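You operate a simulated robot arm through the tools that you are given. There is no shell and no other tool. Be economical: measure what you need, move in short steps, check, and stop when the job is done.

You run a simulated robot arm. Do the job below in one go: nothing can be reset, and whatever is moved stays where it is left.

TASK
Snug the white, blue and green bolts, then turn the cradle level.
Fine: lock the cradle first: bolts are turned only while it is locked, finger tight; free it to turn it and leave it free; the other two bolts stay.
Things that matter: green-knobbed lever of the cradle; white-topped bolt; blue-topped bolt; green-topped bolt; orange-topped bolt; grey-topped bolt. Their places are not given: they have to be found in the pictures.

It is judged by the outcome, as a careful person would: the job done as asked, and still so three seconds after it is handed in. It fails if anything else is knocked over, pushed out of place, dropped, spilled or broken.

THE ROBOT
A 6-joint arm with a two-finger parallel gripper, fixed in place. Base frame: the origin is at the foot of the arm, x ahead of it, y to its left, z up. Units: mm, degrees, N and s.
Its first joint turns from -66.0 to 66.0 degrees. Payload 2.9 kg.
The tool frame sits at the grasp point between the pads (the TCP): z along the fingers, y along the line on which they close. The tips reach 30 mm beyond it. Largest opening 110 mm; finger width 20, thickness 10; the body of the gripper, 48 by 112 mm, starts 55 mm behind the TCP.
Orientation is that of the tool frame in the base frame, as a unit quaternion [w, x, y, z]. With the fingers straight down and closing along the base's y, the tool's x points along the base's -x, its y along +y and its z along -z.

THE INTERFACE
- The arm moves only by the tool play_rows. Its argument "rows" is a list of rows, each a list of 7 numbers: the shift along the tool's x, y, z in units of 20 mm (1.0 is 20 mm), then the turn, a rotation vector about the tool's x, y, z in units of 4 degrees (1.0 is 4 degrees), then the gripper command, from -1 (fully open) to 1 (shut), values between in proportion. In form: [[tx, ty, tz, ax, ay, az, jaw], ...]. A call has 1 to 10 rows; each row shifts and turns the commanded pose from where the row before left it, along the tool's axes as they then stand. A call with a number of a shift or a turn outside -1 to 1 is refused whole. A row lasts 0.2 s, in which the tool goes at most 50 mm and 8.6 degrees; a call with a longer step from one row to the next is refused whole, and so is a gripper value outside its range. Where a pose cannot be reached the arm comes as near as it can. A force on the tool above 60 N (or 10 N above the force at the start of the call, whichever is more), or a blocked arm, ends the call early, and 0.2 s more pass. Each finger travels about 108 mm/s and halts on what it meets, pressing with about 42 N; the grip force reading is that of the motor and also rises with nothing between the fingers. The clock runs only during rows and for 0.2 s after the last one: add rows that do not move to give the fingers time. It gives the time, the measured TCP pose, the force on the tool (base axes), the opening and the grip force at its end, in the units of the frame above (readings bear some noise).
- Cameras (640 x 400 px; columns grow to the right, rows downward): "scene" is fixed at [83.2, 435.7, 1396.4]; the picture's right is [-0.68, -0.74, 0.00], its down [-0.36, 0.33, -0.88] and it looks along [0.65, -0.59, -0.48] (base axes); focal length 256 px, centre (320, 200). "wrist" rides on the gripper at [73, 17, -103] in the tool frame; the picture's right is [-0.23, 0.97, 0.00], its down [-0.76, -0.18, -0.62] and it looks along [-0.61, -0.14, 0.78] (tool axes); focal length 222 px, centre (320, 200).
- grab_frame(camera): a new picture of that camera. The clock stands still meanwhile.
- probe_pixels(camera, pixels): for up to 12 pixels [column, row] of the newest picture of that camera ("zoom" is the newest enlarged one), the place [x, y, z] in the base frame of the surface seen there, good to about 2 mm, but the place of the scene camera against the robot may be out by one fixed shift of up to 12 mm in any direction. The clock stands still meanwhile.
- close_up(camera, box): a new picture of the part [left, top, right, bottom] of that camera's present view, enlarged. The clock stands still meanwhile.
- job_done(): hands the job in; it is judged then, once.

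Keep the steps short. Do not move on a guess: measure, check each grasp and each placing, and mend mistakes. In all there are 80 turns and 38 pictures (those below and enlarged ones count). Leave the gripper open and the arm clear of the work at the hand-in unless told otherwise, and finish with a single line.

The tools are called by a JSON object that holds its "fn" and its "kwargs". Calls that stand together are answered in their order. play_rows: Moves the arm, as the interface text tells. Its arguments: {"type":"object","properties":{"rows":{"type":"array","items":{"type":"array","items":{"type":"number"}}}},"required":["rows"]} The other tools are called the same way: grab_frame (camera) takes a picture; probe_pixels (camera, pixels) gives the place of the surface under pixels of a picture; close_up (camera, box) takes an enlarged picture of a part of a camera's view; job_done () hands the job in.

At the start:

```text
clock: 0.0
eef_pos: [358.9, 146.8, 1290.8]
ee_rot: [0.0, 0.0, 1.0, 0.0]
ft_force: [0.4, 0.2, 0.1]
gripper_width: 109.9
grasp_force: 0.0
```

scene: 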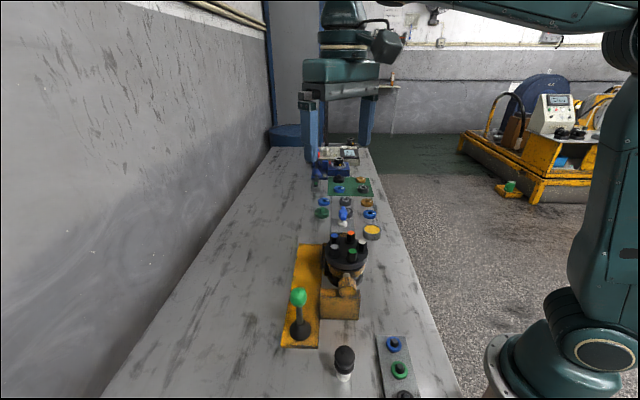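
wrist: 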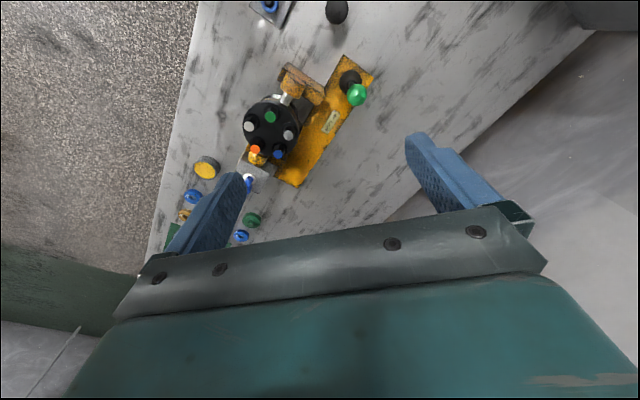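

I see the cradle (yellow base, black drum with coloured bolts) near scene (345,265) and the green-knobbed lever at (298,298). I'll enlarge both views first.

{"fn": "close_up", "kwargs": {"camera": "scene", "box": [270, 210, 400, 360]}}

{"fn": "close_up", "kwargs": {"camera": "wrist", "box": [220, 40, 400, 200]}}

```text
2.67 times, centred on (335, 285) of scene
```

zoom: 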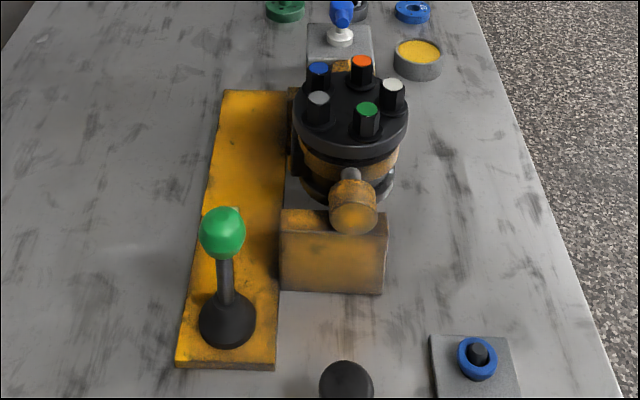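

```text
2.50 times, centred on (310, 120) of wrist
```

zoom: 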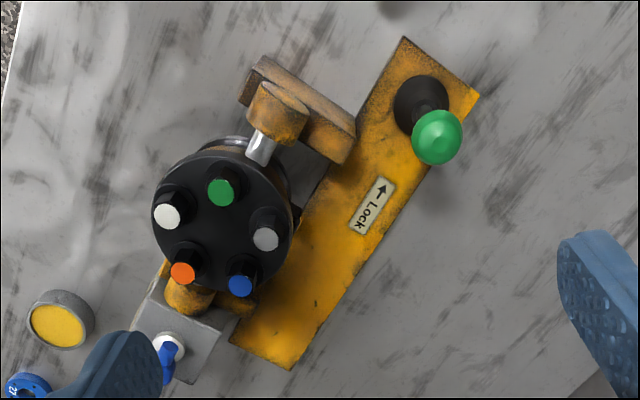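

Next, measuring the bolts, drum face, lever knob, lever foot and label on the wrist enlargement.

{"fn": "probe_pixels", "kwargs": {"camera": "zoom", "pixels": [[168, 216], [240, 286], [221, 193], [183, 272], [266, 238], [222, 235], [437, 135], [410, 95], [382, 188], [372, 220], [280, 105], [262, 145]]}}

{"fn": "probe_pixels", "kwargs": {"camera": "wrist", "pixels": [[337, 11], [205, 168], [254, 185], [295, 70], [310, 90], [350, 60], [372, 78], [290, 182], [277, 178], [350, 75], [250, 130], [265, 100]]}}

```text
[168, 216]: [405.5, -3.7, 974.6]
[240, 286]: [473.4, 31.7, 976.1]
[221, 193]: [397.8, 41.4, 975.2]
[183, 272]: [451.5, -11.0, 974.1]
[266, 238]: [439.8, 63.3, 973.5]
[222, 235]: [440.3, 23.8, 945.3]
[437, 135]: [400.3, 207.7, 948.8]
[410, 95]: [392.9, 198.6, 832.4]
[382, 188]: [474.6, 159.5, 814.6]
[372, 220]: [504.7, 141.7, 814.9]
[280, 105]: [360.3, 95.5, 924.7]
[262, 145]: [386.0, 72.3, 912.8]
```

```text
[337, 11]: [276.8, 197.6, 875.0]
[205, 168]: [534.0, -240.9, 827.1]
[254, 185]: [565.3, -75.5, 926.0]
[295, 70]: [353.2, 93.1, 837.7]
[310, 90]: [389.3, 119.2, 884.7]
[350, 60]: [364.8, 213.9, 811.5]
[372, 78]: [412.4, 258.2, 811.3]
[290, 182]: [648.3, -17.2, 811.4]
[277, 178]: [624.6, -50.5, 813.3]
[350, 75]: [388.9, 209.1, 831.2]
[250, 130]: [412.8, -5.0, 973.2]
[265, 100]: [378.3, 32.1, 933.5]
```

The wrist readings put the plate near z 812, which doesn't fit a 925 surface. I'll cross-check with the scene camera on the same things and on bare bench.

{"fn": "grab_frame", "kwargs": {"camera": "scene"}}

{"fn": "probe_pixels", "kwargs": {"camera": "scene", "pixels": [[298, 296], [300, 333], [357, 244], [361, 235], [350, 234], [334, 237], [335, 247], [310, 260], [250, 290], [346, 290], [344, 350], [372, 230]]}}

{"fn": "probe_pixels", "kwargs": {"camera": "wrist", "pixels": [[420, 100], [230, 60], [380, 180], [357, 94], [270, 116]]}}

```text
33 pictures are left
```

scene: 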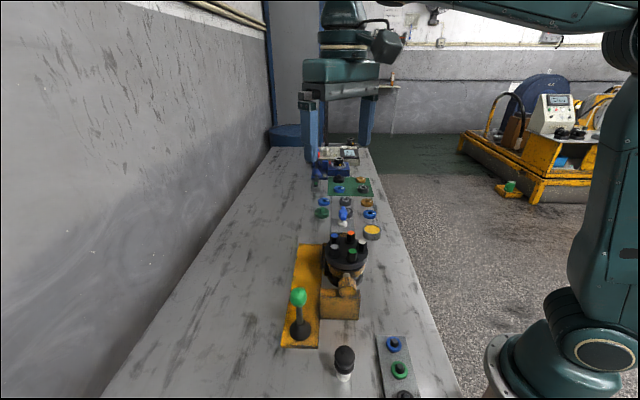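

```text
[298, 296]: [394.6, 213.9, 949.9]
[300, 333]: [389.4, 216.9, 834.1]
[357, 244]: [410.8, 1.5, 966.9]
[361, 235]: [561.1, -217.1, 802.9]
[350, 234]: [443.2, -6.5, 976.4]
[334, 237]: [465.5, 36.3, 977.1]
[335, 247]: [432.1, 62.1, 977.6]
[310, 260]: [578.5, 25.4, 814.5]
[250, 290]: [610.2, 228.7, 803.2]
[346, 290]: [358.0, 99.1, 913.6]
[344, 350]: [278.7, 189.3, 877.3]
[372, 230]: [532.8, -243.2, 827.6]
```

```text
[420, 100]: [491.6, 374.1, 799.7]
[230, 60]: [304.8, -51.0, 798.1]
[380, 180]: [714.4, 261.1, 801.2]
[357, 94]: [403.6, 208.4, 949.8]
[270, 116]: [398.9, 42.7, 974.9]
```

Both cameras agree: bench z≈800, bolt tops ≈975, drum face ≈945, lever knob ≈(403,208,945). I'll lower the wrist camera for a closer look, staying well above everything.

{"fn": "play_rows", "kwargs": {"rows": [[0.1, -0.3, 1, 0, 0, 0, -1], [0.1, -0.3, 1, 0, 0, 0, -1], [0.1, -0.3, 1, 0, 0, 0, -1], [0.1, -0.3, 1, 0, 0, 0, -1], [0.1, -0.3, 1, 0, 0, 0, -1], [0.1, -0.3, 1, 0, 0, 0, -1], [0.1, -0.3, 1, 0, 0, 0, -1], [0.1, -0.3, 1, 0, 0, 0, -1]]}}

{"fn": "grab_frame", "kwargs": {"camera": "wrist"}}

```text
clock: 1.8
eef_pos: [343.2, 98.1, 1128.4]
ee_rot: [0.001, 0.001, 1.0, 0.0]
ft_force: [-0.8, 0.4, 1.1]
gripper_width: 110.1
grasp_force: 0.1
```

```text
32 pictures are left
```

wrist: 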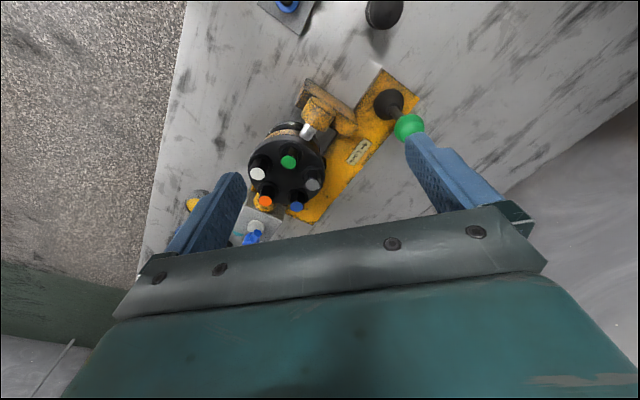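

{"fn": "close_up", "kwargs": {"camera": "wrist", "box": [240, 60, 440, 220]}}

{"fn": "probe_pixels", "kwargs": {"camera": "wrist", "pixels": [[258, 174], [288, 162], [312, 184], [296, 207], [265, 202], [290, 182], [268, 145], [303, 145], [318, 165], [408, 127], [393, 105], [385, 95]]}}

```text
2.50 times, centred on (340, 140) of wrist
```

zoom: 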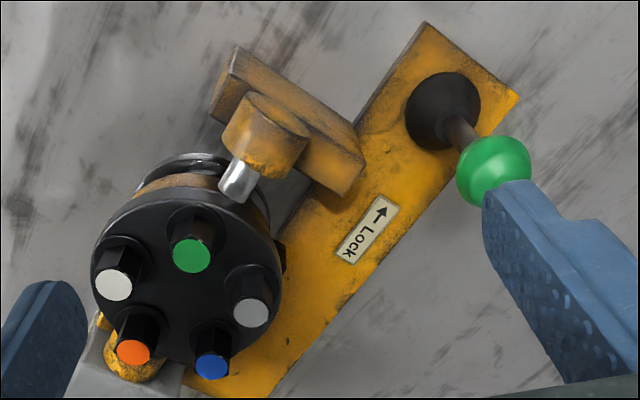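

```text
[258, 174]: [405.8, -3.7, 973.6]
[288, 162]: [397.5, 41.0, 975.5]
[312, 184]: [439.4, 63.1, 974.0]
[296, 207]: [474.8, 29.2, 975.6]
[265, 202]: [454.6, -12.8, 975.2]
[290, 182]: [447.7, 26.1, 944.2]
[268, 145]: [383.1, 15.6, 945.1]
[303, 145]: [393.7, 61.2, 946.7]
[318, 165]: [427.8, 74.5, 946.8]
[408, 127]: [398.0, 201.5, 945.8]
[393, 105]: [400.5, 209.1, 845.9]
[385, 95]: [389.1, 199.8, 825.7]
```

The drum face reads about 945 all round. The label's arrow points toward the lever's end of the plate (-x,+y). I want a side view across the plate, to see the lever's lean and the cradle's tilt: lower a little, then yaw the tool about 60°.

{"fn": "play_rows", "kwargs": {"rows": [[0.42, 0.17, 0.88, 0, 0, -1, -1], [0, 0, 0, 0, 0, -1, -1], [0, 0, 0, 0, 0, -1, -1], [0, 0, 0, 0, 0, -1, -1], [0, 0, 0, 0, 0, -1, -1], [0, 0, 0, 0, 0, -1, -1], [0, 0, 0, 0, 0, -1, -1], [0, 0, 0, 0, 0, -1, -1], [0, 0, 0, 0, 0, -1, -1], [0, 0, 0, 0, 0, -1, -1]]}}

{"fn": "play_rows", "kwargs": {"rows": [[0, 0, 0.5, 0, 0, -1, -1], [0, 0, 0.5, 0, 0, -1, -1], [0, 0, 0.5, 0, 0, -1, -1], [0, 0, 0.5, 0, 0, -1, -1], [0, 0, 0.5, 0, 0, -1, -1]]}}

{"fn": "grab_frame", "kwargs": {"camera": "wrist"}}

```text
clock: 4.0
eef_pos: [334.0, 102.6, 1112.4]
ee_rot: [0.0, -0.343, 0.939, 0.0]
ft_force: [0.0, -0.3, -0.2]
gripper_width: 110.0
grasp_force: 0.0
```

```text
clock: 5.2
eef_pos: [333.9, 102.9, 1062.8]
ee_rot: [0.001, -0.501, 0.865, 0.001]
ft_force: [0.9, -0.5, 0.0]
gripper_width: 109.6
grasp_force: 0.0
```

```text
30 pictures are left
```

wrist: 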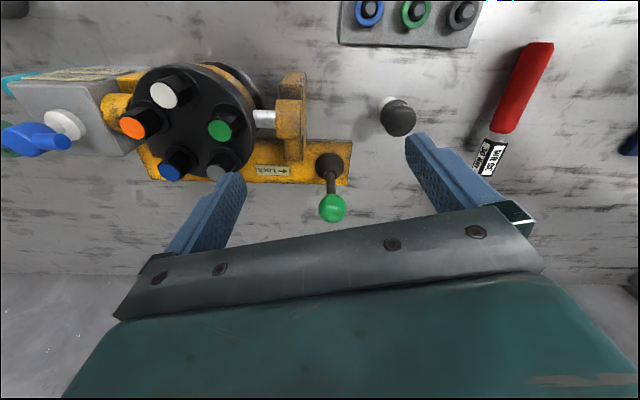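

{"fn": "close_up", "kwargs": {"camera": "wrist", "box": [100, 50, 360, 225]}}

{"fn": "probe_pixels", "kwargs": {"camera": "wrist", "pixels": [[163, 96], [220, 130], [133, 128], [172, 172], [216, 170], [190, 140], [150, 95], [235, 110], [332, 206], [331, 185], [328, 160], [290, 110]]}}

```text
2.29 times, centred on (230, 138) of wrist
```

zoom: 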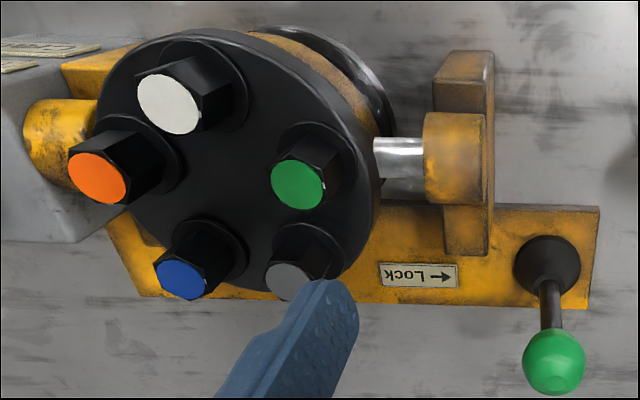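

```text
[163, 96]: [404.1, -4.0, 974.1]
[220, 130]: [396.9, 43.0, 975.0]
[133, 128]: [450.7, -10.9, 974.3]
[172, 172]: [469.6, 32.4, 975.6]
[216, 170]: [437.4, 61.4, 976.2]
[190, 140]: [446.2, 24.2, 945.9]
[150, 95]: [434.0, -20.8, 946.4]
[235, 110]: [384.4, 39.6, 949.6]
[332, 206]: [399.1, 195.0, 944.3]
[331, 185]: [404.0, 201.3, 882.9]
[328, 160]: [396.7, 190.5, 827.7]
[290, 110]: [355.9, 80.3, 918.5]
```

I need to be sure which way the label's arrow points, so I'll enlarge it.

{"fn": "close_up", "kwargs": {"camera": "wrist", "box": [245, 150, 305, 188]}}

```text
10.53 times, centred on (275, 169) of wrist
```

zoom: 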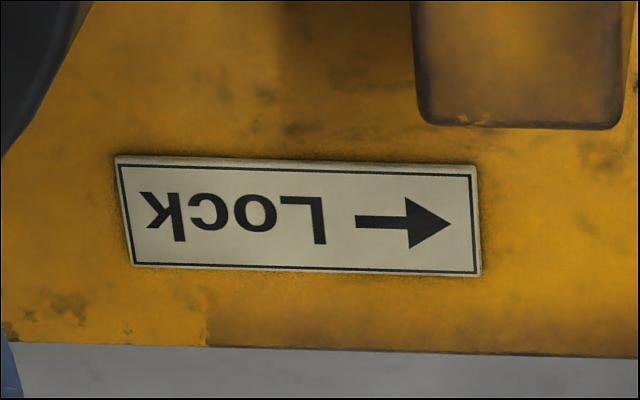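

The arrow points along (-x,+y), so that is the lock direction. The knob centre is about (406,205,930), radius about 19, and the lever stands upright. I'll yaw to 48° so the fingers close along the plate, and move above the knob with the jaw at about 46 mm.

{"fn": "play_rows", "kwargs": {"rows": [[0, 0, 0, 0, 0, 1, -1], [0, 0, 0, 0, 0, 1, -1], [0, 0, 0, 0, 0, 1, -1], [-0.886, 0.105, 0, 0, 0, 0, -0.5], [-0.886, 0.105, 0, 0, 0, 0, 0], [-0.886, 0.105, 0, 0, 0, 0, 0.1], [-0.886, 0.105, 0, 0, 0, 0, 0.1], [-0.886, 0.105, 0, 0, 0, 0, 0.1], [-0.886, 0.105, 0, 0, 0, 0, 0.1], [-0.886, 0.105, 0, 0, 0, 0, 0.1]]}}

{"fn": "play_rows", "kwargs": {"rows": [[0, 0, 0.8, 0, 0, 0, 0.1], [0, 0, 0.8, 0, 0, 0, 0.1], [0, 0, 0.7, 0, 0, 0, 0.1]]}}

{"fn": "grab_frame", "kwargs": {"camera": "wrist"}}

```text
clock: 7.4
eef_pos: [405.8, 204.6, 1065.3]
ee_rot: [0.0, -0.407, 0.914, 0.0]
ft_force: [-0.6, -0.1, -0.4]
gripper_width: 49.4
grasp_force: 0.1
```

```text
clock: 8.2
eef_pos: [406.0, 205.0, 1015.8]
ee_rot: [0.001, -0.407, 0.913, -0.001]
ft_force: [0.6, -0.3, 0.2]
gripper_width: 49.4
grasp_force: 0.0
```

```text
27 pictures are left
```

wrist: 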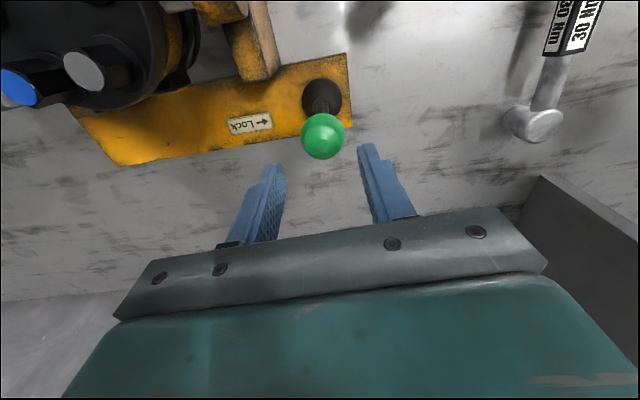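

The knob (322,136) lines up between the fingers. Descending 60 mm.

{"fn": "play_rows", "kwargs": {"rows": [[0, 0, 0.8, 0, 0, 0, 0.1], [0, 0, 0.8, 0, 0, 0, 0.1], [0, 0, 0.8, 0, 0, 0, 0.1], [0, 0, 0.7, 0, 0, 0, 0.1]]}}

{"fn": "grab_frame", "kwargs": {"camera": "wrist"}}

```text
clock: 9.2
eef_pos: [408.4, 203.3, 953.5]
ee_rot: [0.0, -0.407, 0.914, 0.0]
ft_force: [0.1, 0.8, 0.1]
gripper_width: 49.4
grasp_force: 0.0
```

```text
26 pictures are left
```

wrist: 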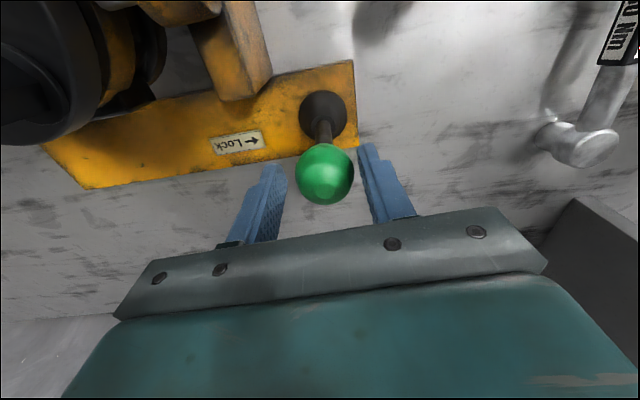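

The knob sits between the fingers. I'll push along tool +y (the lock direction) in small steps, dropping slightly with the arc.

{"fn": "play_rows", "kwargs": {"rows": [[0, 0.5, 0, 0, 0, 0, 0.1], [0, 0.5, 0, 0, 0, 0, 0.1], [0, 0.5, 0.05, 0, 0, 0, 0.1], [0, 0.5, 0.1, 0, 0, 0, 0.1], [0, 0.5, 0.15, 0, 0, 0, 0.1]]}}

{"fn": "grab_frame", "kwargs": {"camera": "wrist"}}

```text
clock: 10.4
eef_pos: [369.0, 239.3, 948.1]
ee_rot: [0.0, -0.407, 0.913, -0.001]
ft_force: [0.5, -0.1, 1.2]
gripper_width: 49.8
grasp_force: 0.2
```

```text
25 pictures are left
```

wrist: 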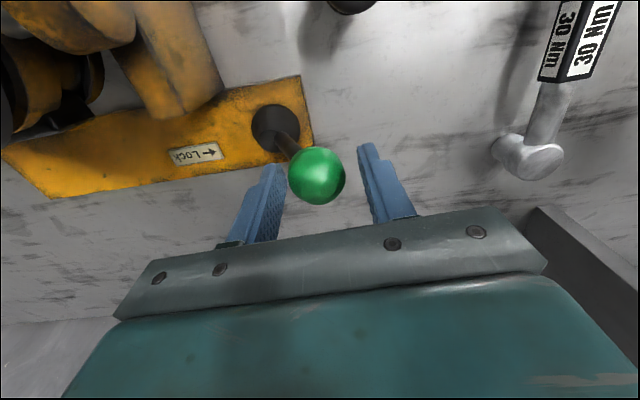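

The lever follows with low force. Continuing along the arc.

{"fn": "play_rows", "kwargs": {"rows": [[0, 0.5, 0.2, 0, 0, 0, 0.1], [0, 0.5, 0.25, 0, 0, 0, 0.1], [0, 0.5, 0.3, 0, 0, 0, 0.1]]}}

{"fn": "grab_frame", "kwargs": {"camera": "wrist"}}

```text
clock: 11.2
eef_pos: [352.4, 254.3, 935.5]
ee_rot: [0.006, -0.4, 0.916, -0.005]
ft_force: [32.1, -27.2, 17.4]
gripper_width: 71.1
grasp_force: 21.2
```

```text
24 pictures are left
```

wrist: 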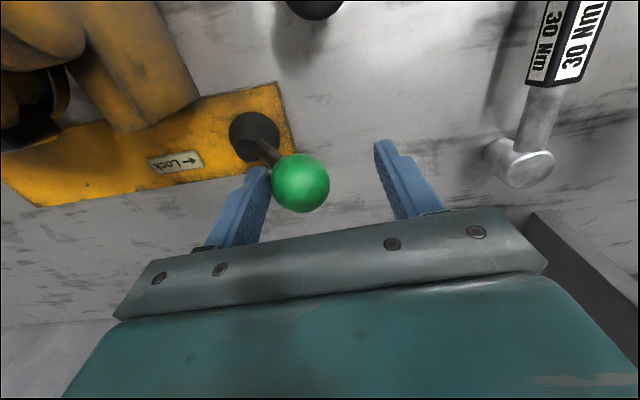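

The force rose to about 45 N against the motion with the lever leaning roughly 30°, so this looks like the end stop. I'll back off and lift, then check the lever holds.

{"fn": "play_rows", "kwargs": {"rows": [[0, -0.5, 0, 0, 0, 0, 0.0], [0, -0.3, -0.3, 0, 0, 0, -0.2], [0, 0, -0.9, 0, 0, 0, -0.3], [0, 0, -1, 0, 0, 0, -0.3], [0, 0, -1, 0, 0, 0, -0.3], [0, 0, -1, 0, 0, 0, -0.3], [0, 0, -1, 0, 0, 0, -0.3]]}}

{"fn": "grab_frame", "kwargs": {"camera": "wrist"}}

{"fn": "close_up", "kwargs": {"camera": "scene", "box": [270, 210, 400, 360]}}

```text
clock: 12.8
eef_pos: [358.3, 247.4, 1037.4]
ee_rot: [0.0, -0.407, 0.914, 0.0]
ft_force: [0.3, 0.2, 0.8]
gripper_width: 71.4
grasp_force: 0.2
```

```text
23 pictures are left
```

wrist: 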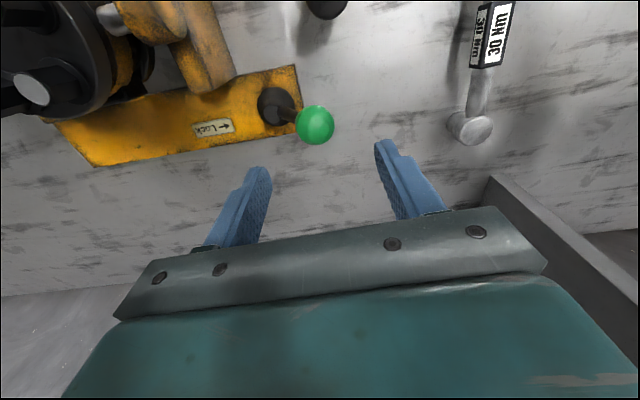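

```text
2.67 times, centred on (335, 285) of scene
```

zoom: 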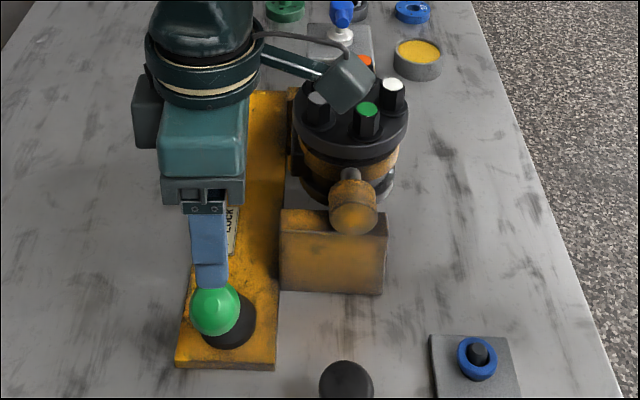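

The lever stays over toward "Lock" by itself. Now the bolts: green first. I'll travel at tip height above 1005 to stand over green (398,41).

{"fn": "play_rows", "kwargs": {"rows": [[0.63, -0.84, -0.13, 0, 0, 0, 0.3], [0.63, -0.84, -0.13, 0, 0, 0, 0.3], [0.63, -0.84, -0.13, 0, 0, 0, 0.3], [0.63, -0.84, -0.13, 0, 0, 0, 0.3], [0.63, -0.84, -0.13, 0, 0, 0, 0.3], [0.63, -0.84, -0.13, 0, 0, 0, 0.3], [0.63, -0.84, -0.13, 0, 0, 0, 0.3], [0.63, -0.84, -0.13, 0, 0, 0, 0.3], [0.63, -0.84, -0.13, 0, 0, 0, 0.3], [0.63, -0.84, -0.13, 0, 0, 0, 0.3]]}}

{"fn": "close_up", "kwargs": {"camera": "wrist", "box": [240, 60, 400, 180]}}

```text
clock: 15.0
eef_pos: [399.1, 40.8, 1065.3]
ee_rot: [0.0, -0.406, 0.914, 0.0]
ft_force: [0.7, -0.3, 0.3]
gripper_width: 38.6
grasp_force: 0.1
```

```text
3.33 times, centred on (320, 120) of wrist
```

zoom: 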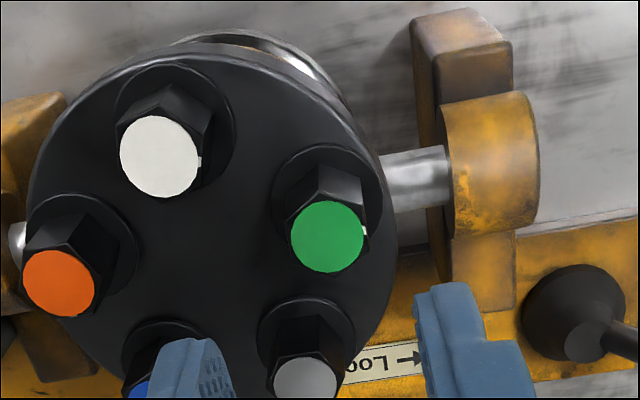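

Green is right below at zoom (327,237), its hex corner pointing nearly along tool x, so the flats already face the fingers. There are white tick marks on the bolt rims. Measuring centres precisely.

{"fn": "probe_pixels", "kwargs": {"camera": "zoom", "pixels": [[327, 237], [327, 206], [327, 268], [296, 237], [359, 237], [365, 230], [160, 157], [60, 283], [305, 380], [340, 300], [200, 162], [338, 160]]}}

{"fn": "close_up", "kwargs": {"camera": "wrist", "box": [300, 95, 344, 143]}}

```text
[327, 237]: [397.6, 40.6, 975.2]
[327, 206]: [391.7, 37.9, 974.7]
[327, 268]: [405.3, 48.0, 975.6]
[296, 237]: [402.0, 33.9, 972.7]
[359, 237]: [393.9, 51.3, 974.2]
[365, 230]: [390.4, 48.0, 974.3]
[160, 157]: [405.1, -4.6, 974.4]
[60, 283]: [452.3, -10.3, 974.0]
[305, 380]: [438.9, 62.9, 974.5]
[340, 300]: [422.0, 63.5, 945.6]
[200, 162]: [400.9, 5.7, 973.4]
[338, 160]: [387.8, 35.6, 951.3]
```

```text
8.33 times, centred on (322, 119) of wrist
```

zoom: 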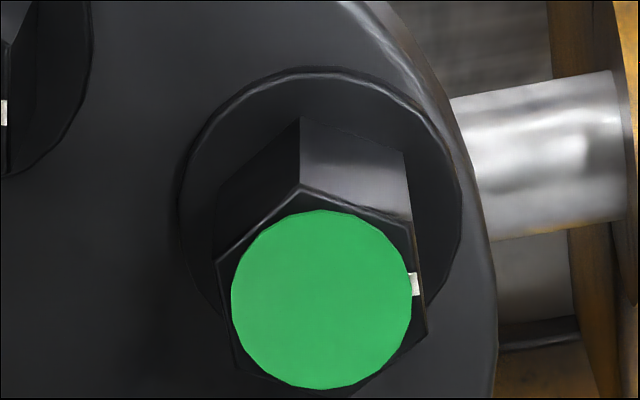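

The green hex is about 21 mm across flats and within 5° of alignment. Descending to TCP z≈985 (tips at 955, just above the washer) and closing.

{"fn": "play_rows", "kwargs": {"rows": [[0.03, 0.05, 0.8, 0, 0, 0, 0.3], [0, 0, 0.8, 0, 0, 0, 0.3], [0, 0, 0.8, 0, 0, 0, 0.3], [0, 0, 0.8, 0, 0, 0, 0.3], [0, 0, 0.8, 0, 0, 0, 0.3]]}}

{"fn": "play_rows", "kwargs": {"rows": [[0, 0, 0, 0, 0, 0, 0.6], [0, 0, 0, 0, 0, 0, 1], [0, 0, 0, 0, 0, 0, 1]]}}

{"fn": "grab_frame", "kwargs": {"camera": "wrist"}}

```text
clock: 16.2
eef_pos: [399.8, 42.4, 980.5]
ee_rot: [-0.001, -0.406, 0.914, 0.0]
ft_force: [-0.5, 0.0, -1.2]
gripper_width: 38.5
grasp_force: 0.1
```

```text
clock: 17.0
eef_pos: [399.4, 42.7, 982.1]
ee_rot: [0.0, -0.407, 0.913, 0.0]
ft_force: [-4.6, 3.2, -3.6]
gripper_width: 21.4
grasp_force: 44.9
```

```text
19 pictures are left
```

wrist: 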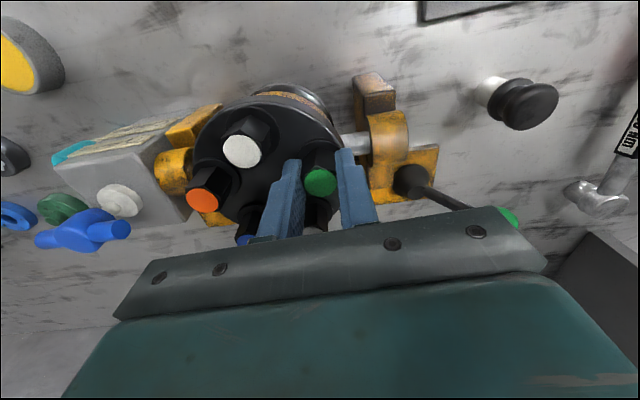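

Green gripped at 21.4 mm across the flats. Turning clockwise 20° and watching force, lag and opening.

{"fn": "play_rows", "kwargs": {"rows": [[0, 0, 0, 0, 0, 1, 1], [0, 0, 0, 0, 0, 1, 1], [0, 0, 0, 0, 0, 1, 1], [0, 0, 0, 0, 0, 1, 1], [0, 0, 0, 0, 0, 1, 1]]}}

```text
clock: 18.2
eef_pos: [396.8, 42.7, 982.5]
ee_rot: [-0.001, -0.243, 0.97, 0.001]
ft_force: [0.7, 13.3, -33.4]
gripper_width: 21.4
grasp_force: 45.5
```

Turned cleanly 20° with no lag, but a -33 N pull shows the bolt is drawing down. I'll turn on with a tiny downward follow.

{"fn": "play_rows", "kwargs": {"rows": [[0, 0, 0.03, 0, 0, 1, 1], [0, 0, 0.03, 0, 0, 1, 1], [0, 0, 0.03, 0, 0, 1, 1]]}}

```text
clock: 19.0
eef_pos: [397.8, 42.3, 982.3]
ee_rot: [0.0, -0.14, 0.99, 0.0]
ft_force: [-3.4, 13.4, -13.4]
gripper_width: 21.9
grasp_force: 44.8
```

{"fn": "play_rows", "kwargs": {"rows": [[0, 0, 0.03, 0, 0, 1, 1], [0, 0, 0.03, 0, 0, 1, 1], [0, 0, 0.03, 0, 0, 1, 1], [0, 0, 0.02, 0, 0, 1, 1], [0, 0, 0.02, 0, 0, 1, 1]]}}

{"fn": "close_up", "kwargs": {"camera": "wrist", "box": [280, 130, 380, 230]}}

```text
clock: 20.2
eef_pos: [398.6, 42.0, 980.9]
ee_rot: [0.003, 0.034, 0.999, 0.001]
ft_force: [-11.3, 15.2, 31.8]
gripper_width: 21.7
grasp_force: 45.0
```

```text
4.00 times, centred on (330, 180) of wrist
```

zoom: 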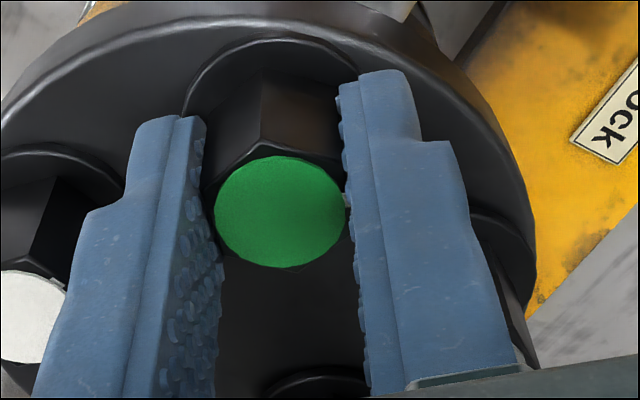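

{"fn": "probe_pixels", "kwargs": {"camera": "zoom", "pixels": [[278, 210], [250, 210], [300, 210], [278, 190], [278, 230], [30, 310], [270, 55]]}}

{"fn": "play_rows", "kwargs": {"rows": [[0, 0, -0.06, 0, 0, 0.5, 1], [0, 0, 0, 0, 0, 0.5, 1]]}}

```text
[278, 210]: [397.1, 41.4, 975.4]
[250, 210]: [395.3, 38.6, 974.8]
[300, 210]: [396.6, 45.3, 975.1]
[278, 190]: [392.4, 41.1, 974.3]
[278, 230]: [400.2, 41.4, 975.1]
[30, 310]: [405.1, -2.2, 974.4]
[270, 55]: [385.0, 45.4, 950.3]
```

```text
clock: 20.8
eef_pos: [399.1, 41.7, 980.1]
ee_rot: [0.002, 0.07, 0.998, 0.0]
ft_force: [0.4, 13.6, 14.1]
gripper_width: 21.5
grasp_force: 44.8
```

The bolt height is unchanged (975), so I shouldn't follow down. Continuing the turn at constant height, watching for lag.

{"fn": "play_rows", "kwargs": {"rows": [[0, 0, 0, 0, 0, 1, 1], [0, 0, 0, 0, 0, 1, 1], [0, 0, 0, 0, 0, 1, 1]]}}

{"fn": "play_rows", "kwargs": {"rows": [[0, 0, 0, 0, 0, 1, 1], [0, 0, 0, 0, 0, 1, 1], [0, 0, 0, 0, 0, 1, 1]]}}

```text
clock: 21.6
eef_pos: [398.6, 43.1, 979.8]
ee_rot: [0.001, 0.173, 0.985, 0.0]
ft_force: [3.0, 19.3, 9.3]
gripper_width: 21.6
grasp_force: 44.5
```

```text
clock: 22.4
eef_pos: [399.1, 41.4, 980.8]
ee_rot: [0.0, 0.274, 0.962, 0.002]
ft_force: [8.6, 24.4, 0.5]
gripper_width: 21.6
grasp_force: 45.0
```

No lag (yaw -32° as commanded), 80° turned. Continuing in 12° steps.

{"fn": "play_rows", "kwargs": {"rows": [[0.02, 0.04, 0, 0, 0, 1, 1], [0, 0, 0, 0, 0, 1, 1], [0, 0, 0, 0, 0, 1, 1]]}}

{"fn": "play_rows", "kwargs": {"rows": [[0, 0, 0, 0, 0, 1, 1], [0, 0, 0, 0, 0, 1, 1], [0, 0, 0, 0, 0, 1, 1]]}}

{"fn": "close_up", "kwargs": {"camera": "wrist", "box": [280, 130, 380, 230]}}

```text
clock: 23.2
eef_pos: [398.6, 41.8, 980.3]
ee_rot: [0.001, 0.375, 0.927, 0.0]
ft_force: [17.2, 9.7, -6.6]
gripper_width: 21.5
grasp_force: 44.6
```

```text
clock: 24.0
eef_pos: [398.5, 42.3, 979.8]
ee_rot: [0.001, 0.469, 0.883, -0.001]
ft_force: [14.0, 10.1, -13.1]
gripper_width: 21.6
grasp_force: 45.1
```

```text
4.00 times, centred on (330, 180) of wrist
```

zoom: 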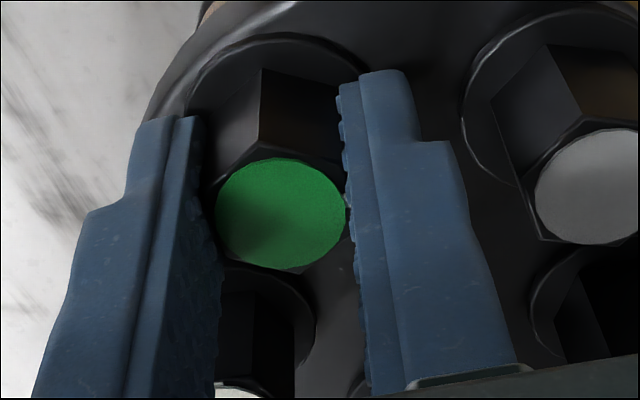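

The tick stays with the finger: the bolt turns along (104° so far). Continuing.

{"fn": "play_rows", "kwargs": {"rows": [[0, 0, 0, 0, 0, 1, 1], [0, 0, 0, 0, 0, 1, 1], [0, 0, 0, 0, 0, 1, 1]]}}

{"fn": "play_rows", "kwargs": {"rows": [[0, 0, 0, 0, 0, 1, 1], [0, 0, 0, 0, 0, 1, 1], [0, 0, 0, 0, 0, 1, 1]]}}

```text
clock: 24.8
eef_pos: [399.3, 43.3, 979.9]
ee_rot: [0.001, 0.559, 0.829, 0.0]
ft_force: [8.4, 6.4, -1.9]
gripper_width: 23.2
grasp_force: 45.4
```

```text
clock: 25.6
eef_pos: [400.0, 44.3, 981.1]
ee_rot: [0.0, 0.643, 0.766, 0.001]
ft_force: [12.6, 7.1, -13.2]
gripper_width: 24.2
grasp_force: 45.0
```

The opening went 21.6→23.2→24.2 while the tool kept turning: the bolt stopped at about 108° and the fingers began riding over the corners, so green is snug, finger tight. I'll release and lift, then check green's tick.

{"fn": "play_rows", "kwargs": {"rows": [[0, 0, 0, 0, 0, 0, 0.6], [0, 0, 0, 0, 0, 0, 0.3], [0, 0, -0.8, 0, 0, 0, 0.3], [0, 0, -0.8, 0, 0, 0, 0.3], [0, 0, -0.9, 0, 0, 0, 0.3], [0, 0, -0.9, 0, 0, 0, 0.3], [0, 0, -0.8, 0, 0, 0, 0.3]]}}

{"fn": "close_up", "kwargs": {"camera": "wrist", "box": [240, 60, 400, 180]}}

```text
clock: 27.2
eef_pos: [397.4, 43.1, 1066.4]
ee_rot: [0.0, 0.642, 0.766, 0.001]
ft_force: [-0.8, -0.4, 0.6]
gripper_width: 38.3
grasp_force: 0.0
```

```text
3.33 times, centred on (320, 120) of wrist
```

zoom: 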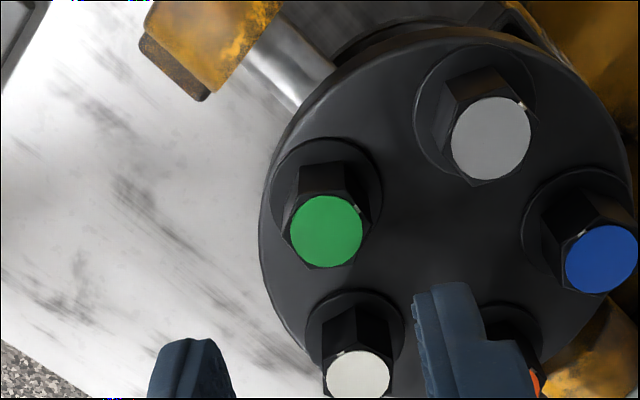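

Measuring green's tick direction, plus grey and blue ticks, from this enlargement.

{"fn": "probe_pixels", "kwargs": {"camera": "zoom", "pixels": [[357, 208], [326, 231], [522, 104], [490, 138], [633, 231], [602, 258], [357, 373], [345, 192], [369, 222], [283, 235], [300, 200], [315, 267]]}}

{"fn": "close_up", "kwargs": {"camera": "wrist", "box": [300, 95, 344, 143]}}

```text
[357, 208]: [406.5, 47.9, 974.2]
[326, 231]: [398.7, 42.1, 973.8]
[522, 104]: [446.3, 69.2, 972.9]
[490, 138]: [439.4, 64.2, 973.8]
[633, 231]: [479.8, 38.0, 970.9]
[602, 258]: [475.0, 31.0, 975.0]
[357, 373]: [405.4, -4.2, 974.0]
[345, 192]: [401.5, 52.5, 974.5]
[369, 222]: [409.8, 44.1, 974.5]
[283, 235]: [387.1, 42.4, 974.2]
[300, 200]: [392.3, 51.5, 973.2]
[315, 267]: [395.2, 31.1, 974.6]
```

```text
8.33 times, centred on (322, 119) of wrist
```

zoom: 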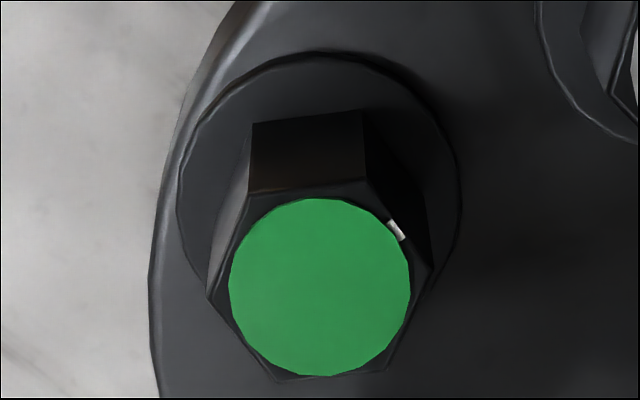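

Green's tick moved from base angle ~135° to ~40° (about 95°). To be sure it is really against its stop, I'll re-grip square on the flats (yaw ≈ -50°) and test a little more.

{"fn": "play_rows", "kwargs": {"rows": [[0, 0, 0, 0, 0, -1, 0.3], [0, 0, 0, 0, 0, -1, 0.3], [0, 0, 0, 0, 0, -1, 0.3], [0, 0, 0, 0, 0, -1, 0.3], [0, 0, 0, 0, 0, -1, 0.3], [0, 0, 0, 0, 0, -1, 0.3], [0, 0, 0, 0, 0, -1, 0.3], [0, 0, 0.5, 0, 0, 0, 0.3], [0, 0, 0.8, 0, 0, 0, 0.3], [0, 0, 0.9, 0, 0, 0, 0.3]]}}

{"fn": "play_rows", "kwargs": {"rows": [[0, 0, 0.9, 0, 0, 0, 0.3], [0, 0, 0.9, 0, 0, 0, 0.3], [0, 0, 0, 0, 0, 0, 0.6], [0, 0, 0, 0, 0, 0, 1], [0, 0, 0, 0, 0, 0, 1]]}}

{"fn": "play_rows", "kwargs": {"rows": [[0, 0, 0, 0, 0, 1, 1], [0, 0, 0, 0, 0, 1, 1]]}}

{"fn": "play_rows", "kwargs": {"rows": [[0, 0, 0, 0, 0, 1, 1], [0, 0, 0, 0, 0, 1, 1]]}}

```text
clock: 29.4
eef_pos: [399.5, 42.2, 1019.4]
ee_rot: [0.001, 0.439, 0.899, 0.0]
ft_force: [0.9, -0.1, 0.1]
gripper_width: 38.5
grasp_force: 0.2
```

```text
clock: 30.6
eef_pos: [398.5, 42.2, 984.1]
ee_rot: [0.0, 0.438, 0.899, 0.001]
ft_force: [4.8, 6.7, -5.1]
gripper_width: 22.1
grasp_force: 45.0
```

```text
clock: 31.2
eef_pos: [397.8, 43.3, 984.1]
ee_rot: [0.0, 0.498, 0.867, 0.0]
ft_force: [7.4, 12.6, -11.9]
gripper_width: 22.2
grasp_force: 45.3
```

```text
clock: 31.8
eef_pos: [398.6, 41.8, 983.9]
ee_rot: [-0.001, 0.56, 0.829, 0.0]
ft_force: [8.2, 9.6, -18.0]
gripper_width: 23.4
grasp_force: 45.4
```

Same stop again (23.4 mm at yaw -68°): green is snug. Release, lift, swing back to yaw 24° and move over white (405,-4).

{"fn": "play_rows", "kwargs": {"rows": [[0, 0, 0, 0, 0, 0, 0.6], [0, 0, 0, 0, 0, 0, 0.3], [0, 0, -0.8, 0, 0, 0, 0.3], [0, 0, -0.8, 0, 0, 0, 0.3], [0, 0, -0.8, 0, 0, 0, 0.3], [0, 0, -0.8, 0, 0, 0, 0.3], [0, 0, -0.8, 0, 0, -1, 0.3], [0, 0, 0, 0, 0, -1, 0.3], [0, 0, 0, 0, 0, -1, 0.3], [0, 0, 0, 0, 0, -1, 0.3]]}}

{"fn": "play_rows", "kwargs": {"rows": [[0, 0, 0, 0, 0, -1, 0.3], [0, 0, 0, 0, 0, -1, 0.3], [0, 0, 0, 0, 0, -1, 0.3], [0, 0, 0, 0, 0, -1, 0.3], [0, 0, 0, 0, 0, -1, 0.3], [0, 0, 0, 0, 0, -1, 0.3], [0, 0, 0, 0, 0, -1, 0.3], [0, 0, 0, 0, 0, -1, 0.3], [0, 0, 0, 0, 0, -1, 0.3], [0, 0, 0, 0, 0, -1, 0.3]]}}

{"fn": "play_rows", "kwargs": {"rows": [[0, 0, 0, 0, 0, -1, 0.3], [0, 0, 0, 0, 0, -1, 0.3], [0, 0, 0, 0, 0, -1, 0.3], [0, 0, 0, 0, 0, -1, 0.3], [0, 0, 0, 0, 0, -1, 0.3], [0, 0, 0, 0, 0, -1, 0.3], [0, 0, 0, 0, 0, -1, 0.3], [0, 0, 0, 0, 0, -1, 0.3], [0, 0, 0, 0, 0, -1, 0.3], [0.3, -1, 0, 0, 0, 0, 0.3]]}}

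{"fn": "play_rows", "kwargs": {"rows": [[0.33, -0.63, 0, 0, 0, 0, 0.3], [0, -0.63, 0, 0, 0, 0, 0.3], [0, 0, 0, 0, 0, 0, 0.3]]}}

{"fn": "close_up", "kwargs": {"camera": "wrist", "box": [280, 85, 360, 145]}}

```text
clock: 34.0
eef_pos: [397.0, 42.1, 1065.4]
ee_rot: [0.001, 0.437, 0.899, 0.0]
ft_force: [0.8, -1.0, 0.1]
gripper_width: 38.6
grasp_force: 0.1
```

```text
clock: 36.2
eef_pos: [397.8, 42.3, 1064.1]
ee_rot: [0.001, 0.104, 0.995, 0.0]
ft_force: [0.9, 0.2, 0.6]
gripper_width: 38.6
grasp_force: 0.1
```

```text
clock: 38.4
eef_pos: [400.1, 22.3, 1064.0]
ee_rot: [0.001, -0.208, 0.978, 0.0]
ft_force: [-0.3, -0.4, 0.4]
gripper_width: 38.5
grasp_force: 0.0
```

```text
clock: 39.2
eef_pos: [403.8, -2.4, 1065.9]
ee_rot: [-0.001, -0.208, 0.978, 0.0]
ft_force: [-0.5, -0.6, -0.1]
gripper_width: 38.6
grasp_force: 0.1
```

```text
6.67 times, centred on (320, 115) of wrist
```

zoom: 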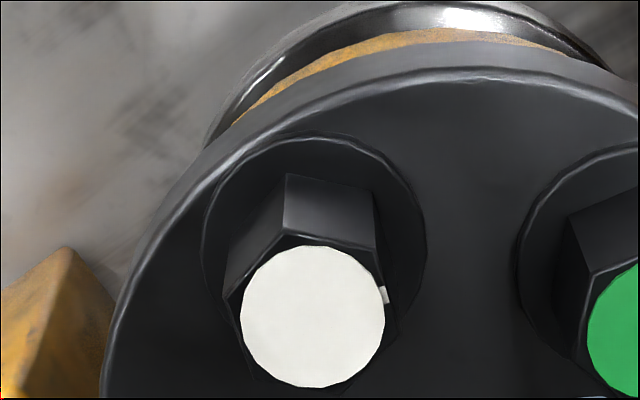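

White's hex is aligned with the fingers at this yaw. Checking its centre.

{"fn": "probe_pixels", "kwargs": {"camera": "zoom", "pixels": [[312, 317], [312, 255], [312, 380], [248, 317], [378, 317]]}}

```text
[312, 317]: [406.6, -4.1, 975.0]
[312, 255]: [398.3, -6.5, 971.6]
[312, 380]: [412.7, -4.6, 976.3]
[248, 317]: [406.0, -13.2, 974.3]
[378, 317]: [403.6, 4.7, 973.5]
```

Centre ≈(405.5,-4.5). Nudge, descend 82 mm, close.

{"fn": "play_rows", "kwargs": {"rows": [[0, -0.07, 0.8, 0, 0, 0, 0.3], [0, 0, 0.8, 0, 0, 0, 0.3], [0, 0, 0.8, 0, 0, 0, 0.3], [0, 0, 0.8, 0, 0, 0, 0.3], [0, 0, 0.8, 0, 0, 0, 0.3], [0, 0, 0, 0, 0, 0, 0.6], [0, 0, 0, 0, 0, 0, 1], [0, 0, 0, 0, 0, 0, 1]]}}

{"fn": "play_rows", "kwargs": {"rows": [[0, 0, 0, 0, 0, 1, 1], [0, 0, 0, 0, 0, 1, 1], [0, 0, 0, 0, 0, 1, 1]]}}

{"fn": "play_rows", "kwargs": {"rows": [[0, 0, 0, 0, 0, 1, 1], [0, 0, 0, 0, 0, 1, 1], [0, 0, 0, 0, 0, 1, 1]]}}

```text
clock: 41.0
eef_pos: [404.9, -3.8, 986.7]
ee_rot: [-0.001, -0.209, 0.978, 0.0]
ft_force: [-1.9, 8.5, -0.2]
gripper_width: 21.3
grasp_force: 45.1
```

```text
clock: 41.8
eef_pos: [405.3, -2.9, 986.6]
ee_rot: [0.001, -0.106, 0.994, 0.001]
ft_force: [-12.8, 17.2, 20.5]
gripper_width: 21.4
grasp_force: 45.4
```

```text
clock: 42.6
eef_pos: [403.8, -4.5, 985.2]
ee_rot: [0.001, -0.002, 1.0, 0.001]
ft_force: [-10.4, 21.6, 16.1]
gripper_width: 21.3
grasp_force: 45.4
```

White turns along freely, opening steady. Continuing in 12° steps.

{"fn": "play_rows", "kwargs": {"rows": [[0, 0.03, 0, 0, 0, 1, 1], [0, 0, 0, 0, 0, 1, 1], [0, 0, 0, 0, 0, 1, 1]]}}

{"fn": "play_rows", "kwargs": {"rows": [[0, 0, 0, 0, 0, 1, 1], [0, 0, 0, 0, 0, 1, 1], [0, 0, 0, 0, 0, 1, 1]]}}

{"fn": "play_rows", "kwargs": {"rows": [[0, 0, 0, 0, 0, 1, 1], [0, 0, 0, 0, 0, 1, 1], [0, 0, 0, 0, 0, 1, 1]]}}

```text
clock: 43.4
eef_pos: [405.1, -4.9, 984.8]
ee_rot: [0.0, 0.103, 0.995, 0.001]
ft_force: [-6.0, 18.9, 7.7]
gripper_width: 21.4
grasp_force: 44.9
```

```text
clock: 44.2
eef_pos: [406.4, -4.3, 985.7]
ee_rot: [-0.001, 0.208, 0.978, 0.001]
ft_force: [-4.7, 13.4, 5.1]
gripper_width: 21.2
grasp_force: 44.6
```

```text
clock: 45.0
eef_pos: [405.2, -2.8, 984.7]
ee_rot: [0.0, 0.309, 0.951, 0.001]
ft_force: [-8.9, 16.7, 5.4]
gripper_width: 21.4
grasp_force: 45.5
```

Turned 60°, yaw -36°, still free. Continuing.

{"fn": "play_rows", "kwargs": {"rows": [[0, 0, 0, 0, 0, 1, 1], [0, 0, 0, 0, 0, 1, 1], [0, 0, 0, 0, 0, 1, 1]]}}

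{"fn": "play_rows", "kwargs": {"rows": [[0, 0, 0, 0, 0, 1, 1], [0, 0, 0, 0, 0, 1, 1]]}}

```text
clock: 45.8
eef_pos: [404.7, -3.0, 984.6]
ee_rot: [0.0, 0.405, 0.914, 0.001]
ft_force: [-11.4, 21.4, 0.2]
gripper_width: 21.5
grasp_force: 45.0
```

```text
clock: 46.4
eef_pos: [406.7, -3.7, 984.2]
ee_rot: [0.0, 0.467, 0.884, 0.002]
ft_force: [-6.3, 14.8, 0.4]
gripper_width: 21.8
grasp_force: 45.0
```

{"fn": "play_rows", "kwargs": {"rows": [[0, 0, 0, 0, 0, 1, 1], [0, 0, 0, 0, 0, 1, 1]]}}

{"fn": "play_rows", "kwargs": {"rows": [[0, 0, 0, 0, 0, 1, 1], [0, 0, 0, 0, 0, 1, 1]]}}

```text
clock: 47.0
eef_pos: [407.3, -4.5, 984.8]
ee_rot: [0.003, 0.532, 0.847, 0.001]
ft_force: [1.5, 4.8, -2.5]
gripper_width: 22.8
grasp_force: 44.9
```

```text
clock: 47.6
eef_pos: [407.0, -4.6, 985.0]
ee_rot: [0.003, 0.589, 0.808, 0.001]
ft_force: [4.2, -2.0, 8.1]
gripper_width: 24.0
grasp_force: 45.0
```

White stopped at about yaw -57° (≈80° turned), then the opening rose to 24.0: snug, with the same tick direction as green and grey. Release, lift, and go over blue (474,31) at yaw -36°.

{"fn": "play_rows", "kwargs": {"rows": [[0, 0, 0, 0, 0, 0, 0.6], [0, 0, 0, 0, 0, 0, 0.3], [0, 0, -0.8, 0, 0, 0, 0.3], [0, 0, -0.8, 0, 0, 0, 0.3], [0, 0, -0.8, 0, 0, 0, 0.3], [0, 0, -0.8, 0, 0, 0, 0.3], [0, 0, -0.8, 0, 0, -1, 0.3], [0, 0, 0, 0, 0, -1, 0.3], [0, 0, 0, 0, 0, -1, 0.3], [0, 0, 0, 0, 0, -1, 0.3]]}}

{"fn": "play_rows", "kwargs": {"rows": [[0, 0, 0, 0, 0, -1, 0.3], [0, 0, 0, 0, 0, -1, 0.3], [0, 0, 0, 0, 0, -1, 0.3], [0, 0, 0, 0, 0, -1, 0.3], [0, 0, 0, 0, 0, -1, 0.3], [-0.43, 0.86, 0, 0, 0, 0, 0.3], [-0.43, 0.86, 0, 0, 0, 0, 0.3], [-0.43, 0.86, 0, 0, 0, 0, 0.3], [-0.43, 0.86, 0, 0, 0, 0, 0.3], [0, 0, 0, 0, 0, 0, 0.3]]}}

{"fn": "close_up", "kwargs": {"camera": "wrist", "box": [240, 60, 400, 180]}}

```text
clock: 49.8
eef_pos: [405.9, -4.3, 1065.1]
ee_rot: [0.0, 0.469, 0.883, -0.001]
ft_force: [0.2, -0.1, -0.1]
gripper_width: 38.7
grasp_force: 0.0
```

```text
clock: 52.0
eef_pos: [471.4, 30.8, 1064.4]
ee_rot: [0.0, 0.309, 0.951, 0.001]
ft_force: [-0.2, -0.1, 0.5]
gripper_width: 38.7
grasp_force: 0.0
```

```text
3.33 times, centred on (320, 120) of wrist
```

zoom: 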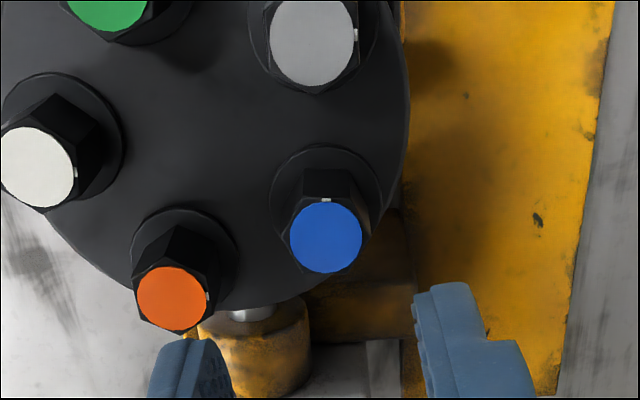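

Blue's tick is at (325,199), base angle ≈131°, so it needs about 95° like green. Orange and grey ticks sit near 40° already. I'll measure blue's centre and yaw to 40° to square up on the flats.

{"fn": "probe_pixels", "kwargs": {"camera": "zoom", "pixels": [[326, 237], [326, 206], [326, 268], [295, 237], [357, 237], [325, 200]]}}

{"fn": "play_rows", "kwargs": {"rows": [[0, 0, 0, 0, 0, -1, 0.3], [0, 0, 0, 0, 0, -1, 0.3], [0, 0, 0, 0, 0, -1, 0.3], [0, 0, 0, 0, 0, -1, 0.3], [0, 0, 0, 0, 0, -1, 0.3], [0, 0, 0, 0, 0, -1, 0.3], [0, 0, 0, 0, 0, -1, 0.3], [0, 0, 0, 0, 0, -1, 0.3], [0, 0, 0, 0, 0, -1, 0.3], [0, 0, 0, 0, 0, -1, 0.3]]}}

{"fn": "play_rows", "kwargs": {"rows": [[0, 0, 0, 0, 0, -1, 0.3], [0, 0, 0, 0, 0, -1, 0.3], [0, 0, 0, 0, 0, -1, 0.3], [0, 0, 0, 0, 0, -1, 0.3], [0, 0, 0, 0, 0, -1, 0.3], [0, 0, 0, 0, 0, -1, 0.3], [0, 0, 0, 0, 0, -1, 0.3], [0, 0, 0, 0, 0, -1, 0.3], [0, 0, 0, 0, 0, -1, 0.3], [0, 0, 0, 0, 0, 0, 0.3]]}}

{"fn": "close_up", "kwargs": {"camera": "wrist", "box": [280, 85, 360, 145]}}

```text
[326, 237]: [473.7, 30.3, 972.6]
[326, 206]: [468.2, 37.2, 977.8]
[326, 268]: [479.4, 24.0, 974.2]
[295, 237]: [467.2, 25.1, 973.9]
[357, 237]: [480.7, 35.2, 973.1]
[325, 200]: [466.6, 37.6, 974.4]
```

```text
clock: 54.2
eef_pos: [474.9, 29.9, 1064.5]
ee_rot: [0.0, -0.036, 0.999, -0.001]
ft_force: [0.1, 1.1, -0.3]
gripper_width: 38.4
grasp_force: 0.0
```

```text
clock: 56.4
eef_pos: [473.7, 31.3, 1064.0]
ee_rot: [0.0, -0.343, 0.939, 0.001]
ft_force: [0.2, 0.1, 0.5]
gripper_width: 38.4
grasp_force: 0.0
```

```text
6.67 times, centred on (320, 115) of wrist
```

zoom: 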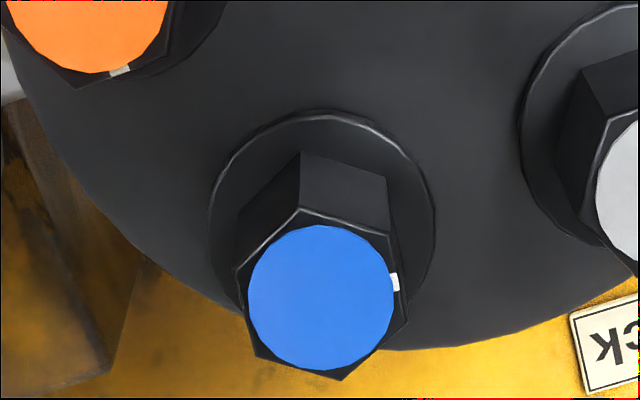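

Blue is squared up. Descend, close, turn.

{"fn": "play_rows", "kwargs": {"rows": [[0, 0, 0.8, 0, 0, 0, 0.3], [0, 0, 0.8, 0, 0, 0, 0.3], [0, 0, 0.8, 0, 0, 0, 0.3], [0, 0, 0.8, 0, 0, 0, 0.3], [0, 0, 0.8, 0, 0, 0, 0.3], [0, 0, 0, 0, 0, 0, 0.6], [0, 0, 0, 0, 0, 0, 1], [0, 0, 0, 0, 0, 0, 1]]}}

{"fn": "play_rows", "kwargs": {"rows": [[0, 0, 0, 0, 0, 1, 1], [0, 0, 0, 0, 0, 1, 1], [0, 0, 0, 0, 0, 1, 1]]}}

{"fn": "play_rows", "kwargs": {"rows": [[0, 0, 0, 0, 0, 1, 1], [0, 0, 0, 0, 0, 1, 1], [0, 0, 0, 0, 0, 1, 1]]}}

{"fn": "play_rows", "kwargs": {"rows": [[0, 0, 0, 0, 0, 1, 1], [0, 0, 0, 0, 0, 1, 1], [0, 0, 0, 0, 0, 1, 1]]}}

{"fn": "play_rows", "kwargs": {"rows": [[0, 0, 0, 0, 0, 1, 1], [0, 0, 0, 0, 0, 1, 1], [0, 0, 0, 0, 0, 1, 1]]}}

```text
clock: 58.2
eef_pos: [473.3, 31.0, 984.7]
ee_rot: [0.0, -0.34, 0.94, -0.001]
ft_force: [3.0, -5.4, -4.7]
gripper_width: 21.7
grasp_force: 44.9
```

```text
clock: 59.0
eef_pos: [474.6, 31.0, 984.9]
ee_rot: [-0.001, -0.241, 0.971, 0.0]
ft_force: [-1.6, -9.6, 5.3]
gripper_width: 21.3
grasp_force: 45.6
```

```text
clock: 59.8
eef_pos: [473.6, 30.7, 984.6]
ee_rot: [0.001, -0.139, 0.99, 0.0]
ft_force: [-8.1, -6.8, 4.9]
gripper_width: 21.5
grasp_force: 44.8
```

```text
clock: 60.6
eef_pos: [473.0, 30.3, 984.4]
ee_rot: [0.0, -0.034, 0.999, 0.001]
ft_force: [-3.9, -7.2, 12.1]
gripper_width: 21.3
grasp_force: 44.8
```

```text
clock: 61.4
eef_pos: [474.6, 31.6, 985.2]
ee_rot: [0.003, 0.069, 0.998, 0.001]
ft_force: [-2.8, -4.4, 18.6]
gripper_width: 21.6
grasp_force: 45.4
```

Yaw -8°, steady at about 21.4 mm. Continuing toward the expected stop near -57°.

{"fn": "play_rows", "kwargs": {"rows": [[0, 0, 0, 0, 0, 1, 1], [0, 0, 0, 0, 0, 1, 1], [0, 0, 0, 0, 0, 1, 1]]}}

{"fn": "play_rows", "kwargs": {"rows": [[0, 0, 0, 0, 0, 1, 1], [0, 0, 0, 0, 0, 1, 1], [0, 0, 0, 0, 0, 1, 1]]}}

{"fn": "play_rows", "kwargs": {"rows": [[0, 0, 0, 0, 0, 1, 1], [0, 0, 0, 0, 0, 1, 1], [0, 0, 0, 0, 0, 1, 1]]}}

{"fn": "play_rows", "kwargs": {"rows": [[0, 0, 0, 0, 0, 1, 1], [0, 0, 0, 0, 0, 1, 1], [0, 0, 0, 0, 0, 1, 1]]}}

```text
clock: 62.2
eef_pos: [473.4, 32.5, 985.2]
ee_rot: [0.001, 0.175, 0.985, 0.001]
ft_force: [-3.5, -1.5, 16.0]
gripper_width: 21.2
grasp_force: 45.1
```

```text
clock: 63.0
eef_pos: [474.9, 30.6, 985.8]
ee_rot: [0.001, 0.277, 0.961, 0.0]
ft_force: [0.2, 1.2, 18.9]
gripper_width: 21.1
grasp_force: 45.4
```

```text
clock: 63.8
eef_pos: [473.7, 31.9, 984.5]
ee_rot: [0.0, 0.375, 0.927, 0.001]
ft_force: [-2.6, 6.7, 19.9]
gripper_width: 21.4
grasp_force: 45.0
```

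```text
clock: 64.6
eef_pos: [473.4, 31.0, 984.0]
ee_rot: [0.001, 0.47, 0.883, 0.0]
ft_force: [3.4, 10.4, 18.6]
gripper_width: 21.6
grasp_force: 45.3
```

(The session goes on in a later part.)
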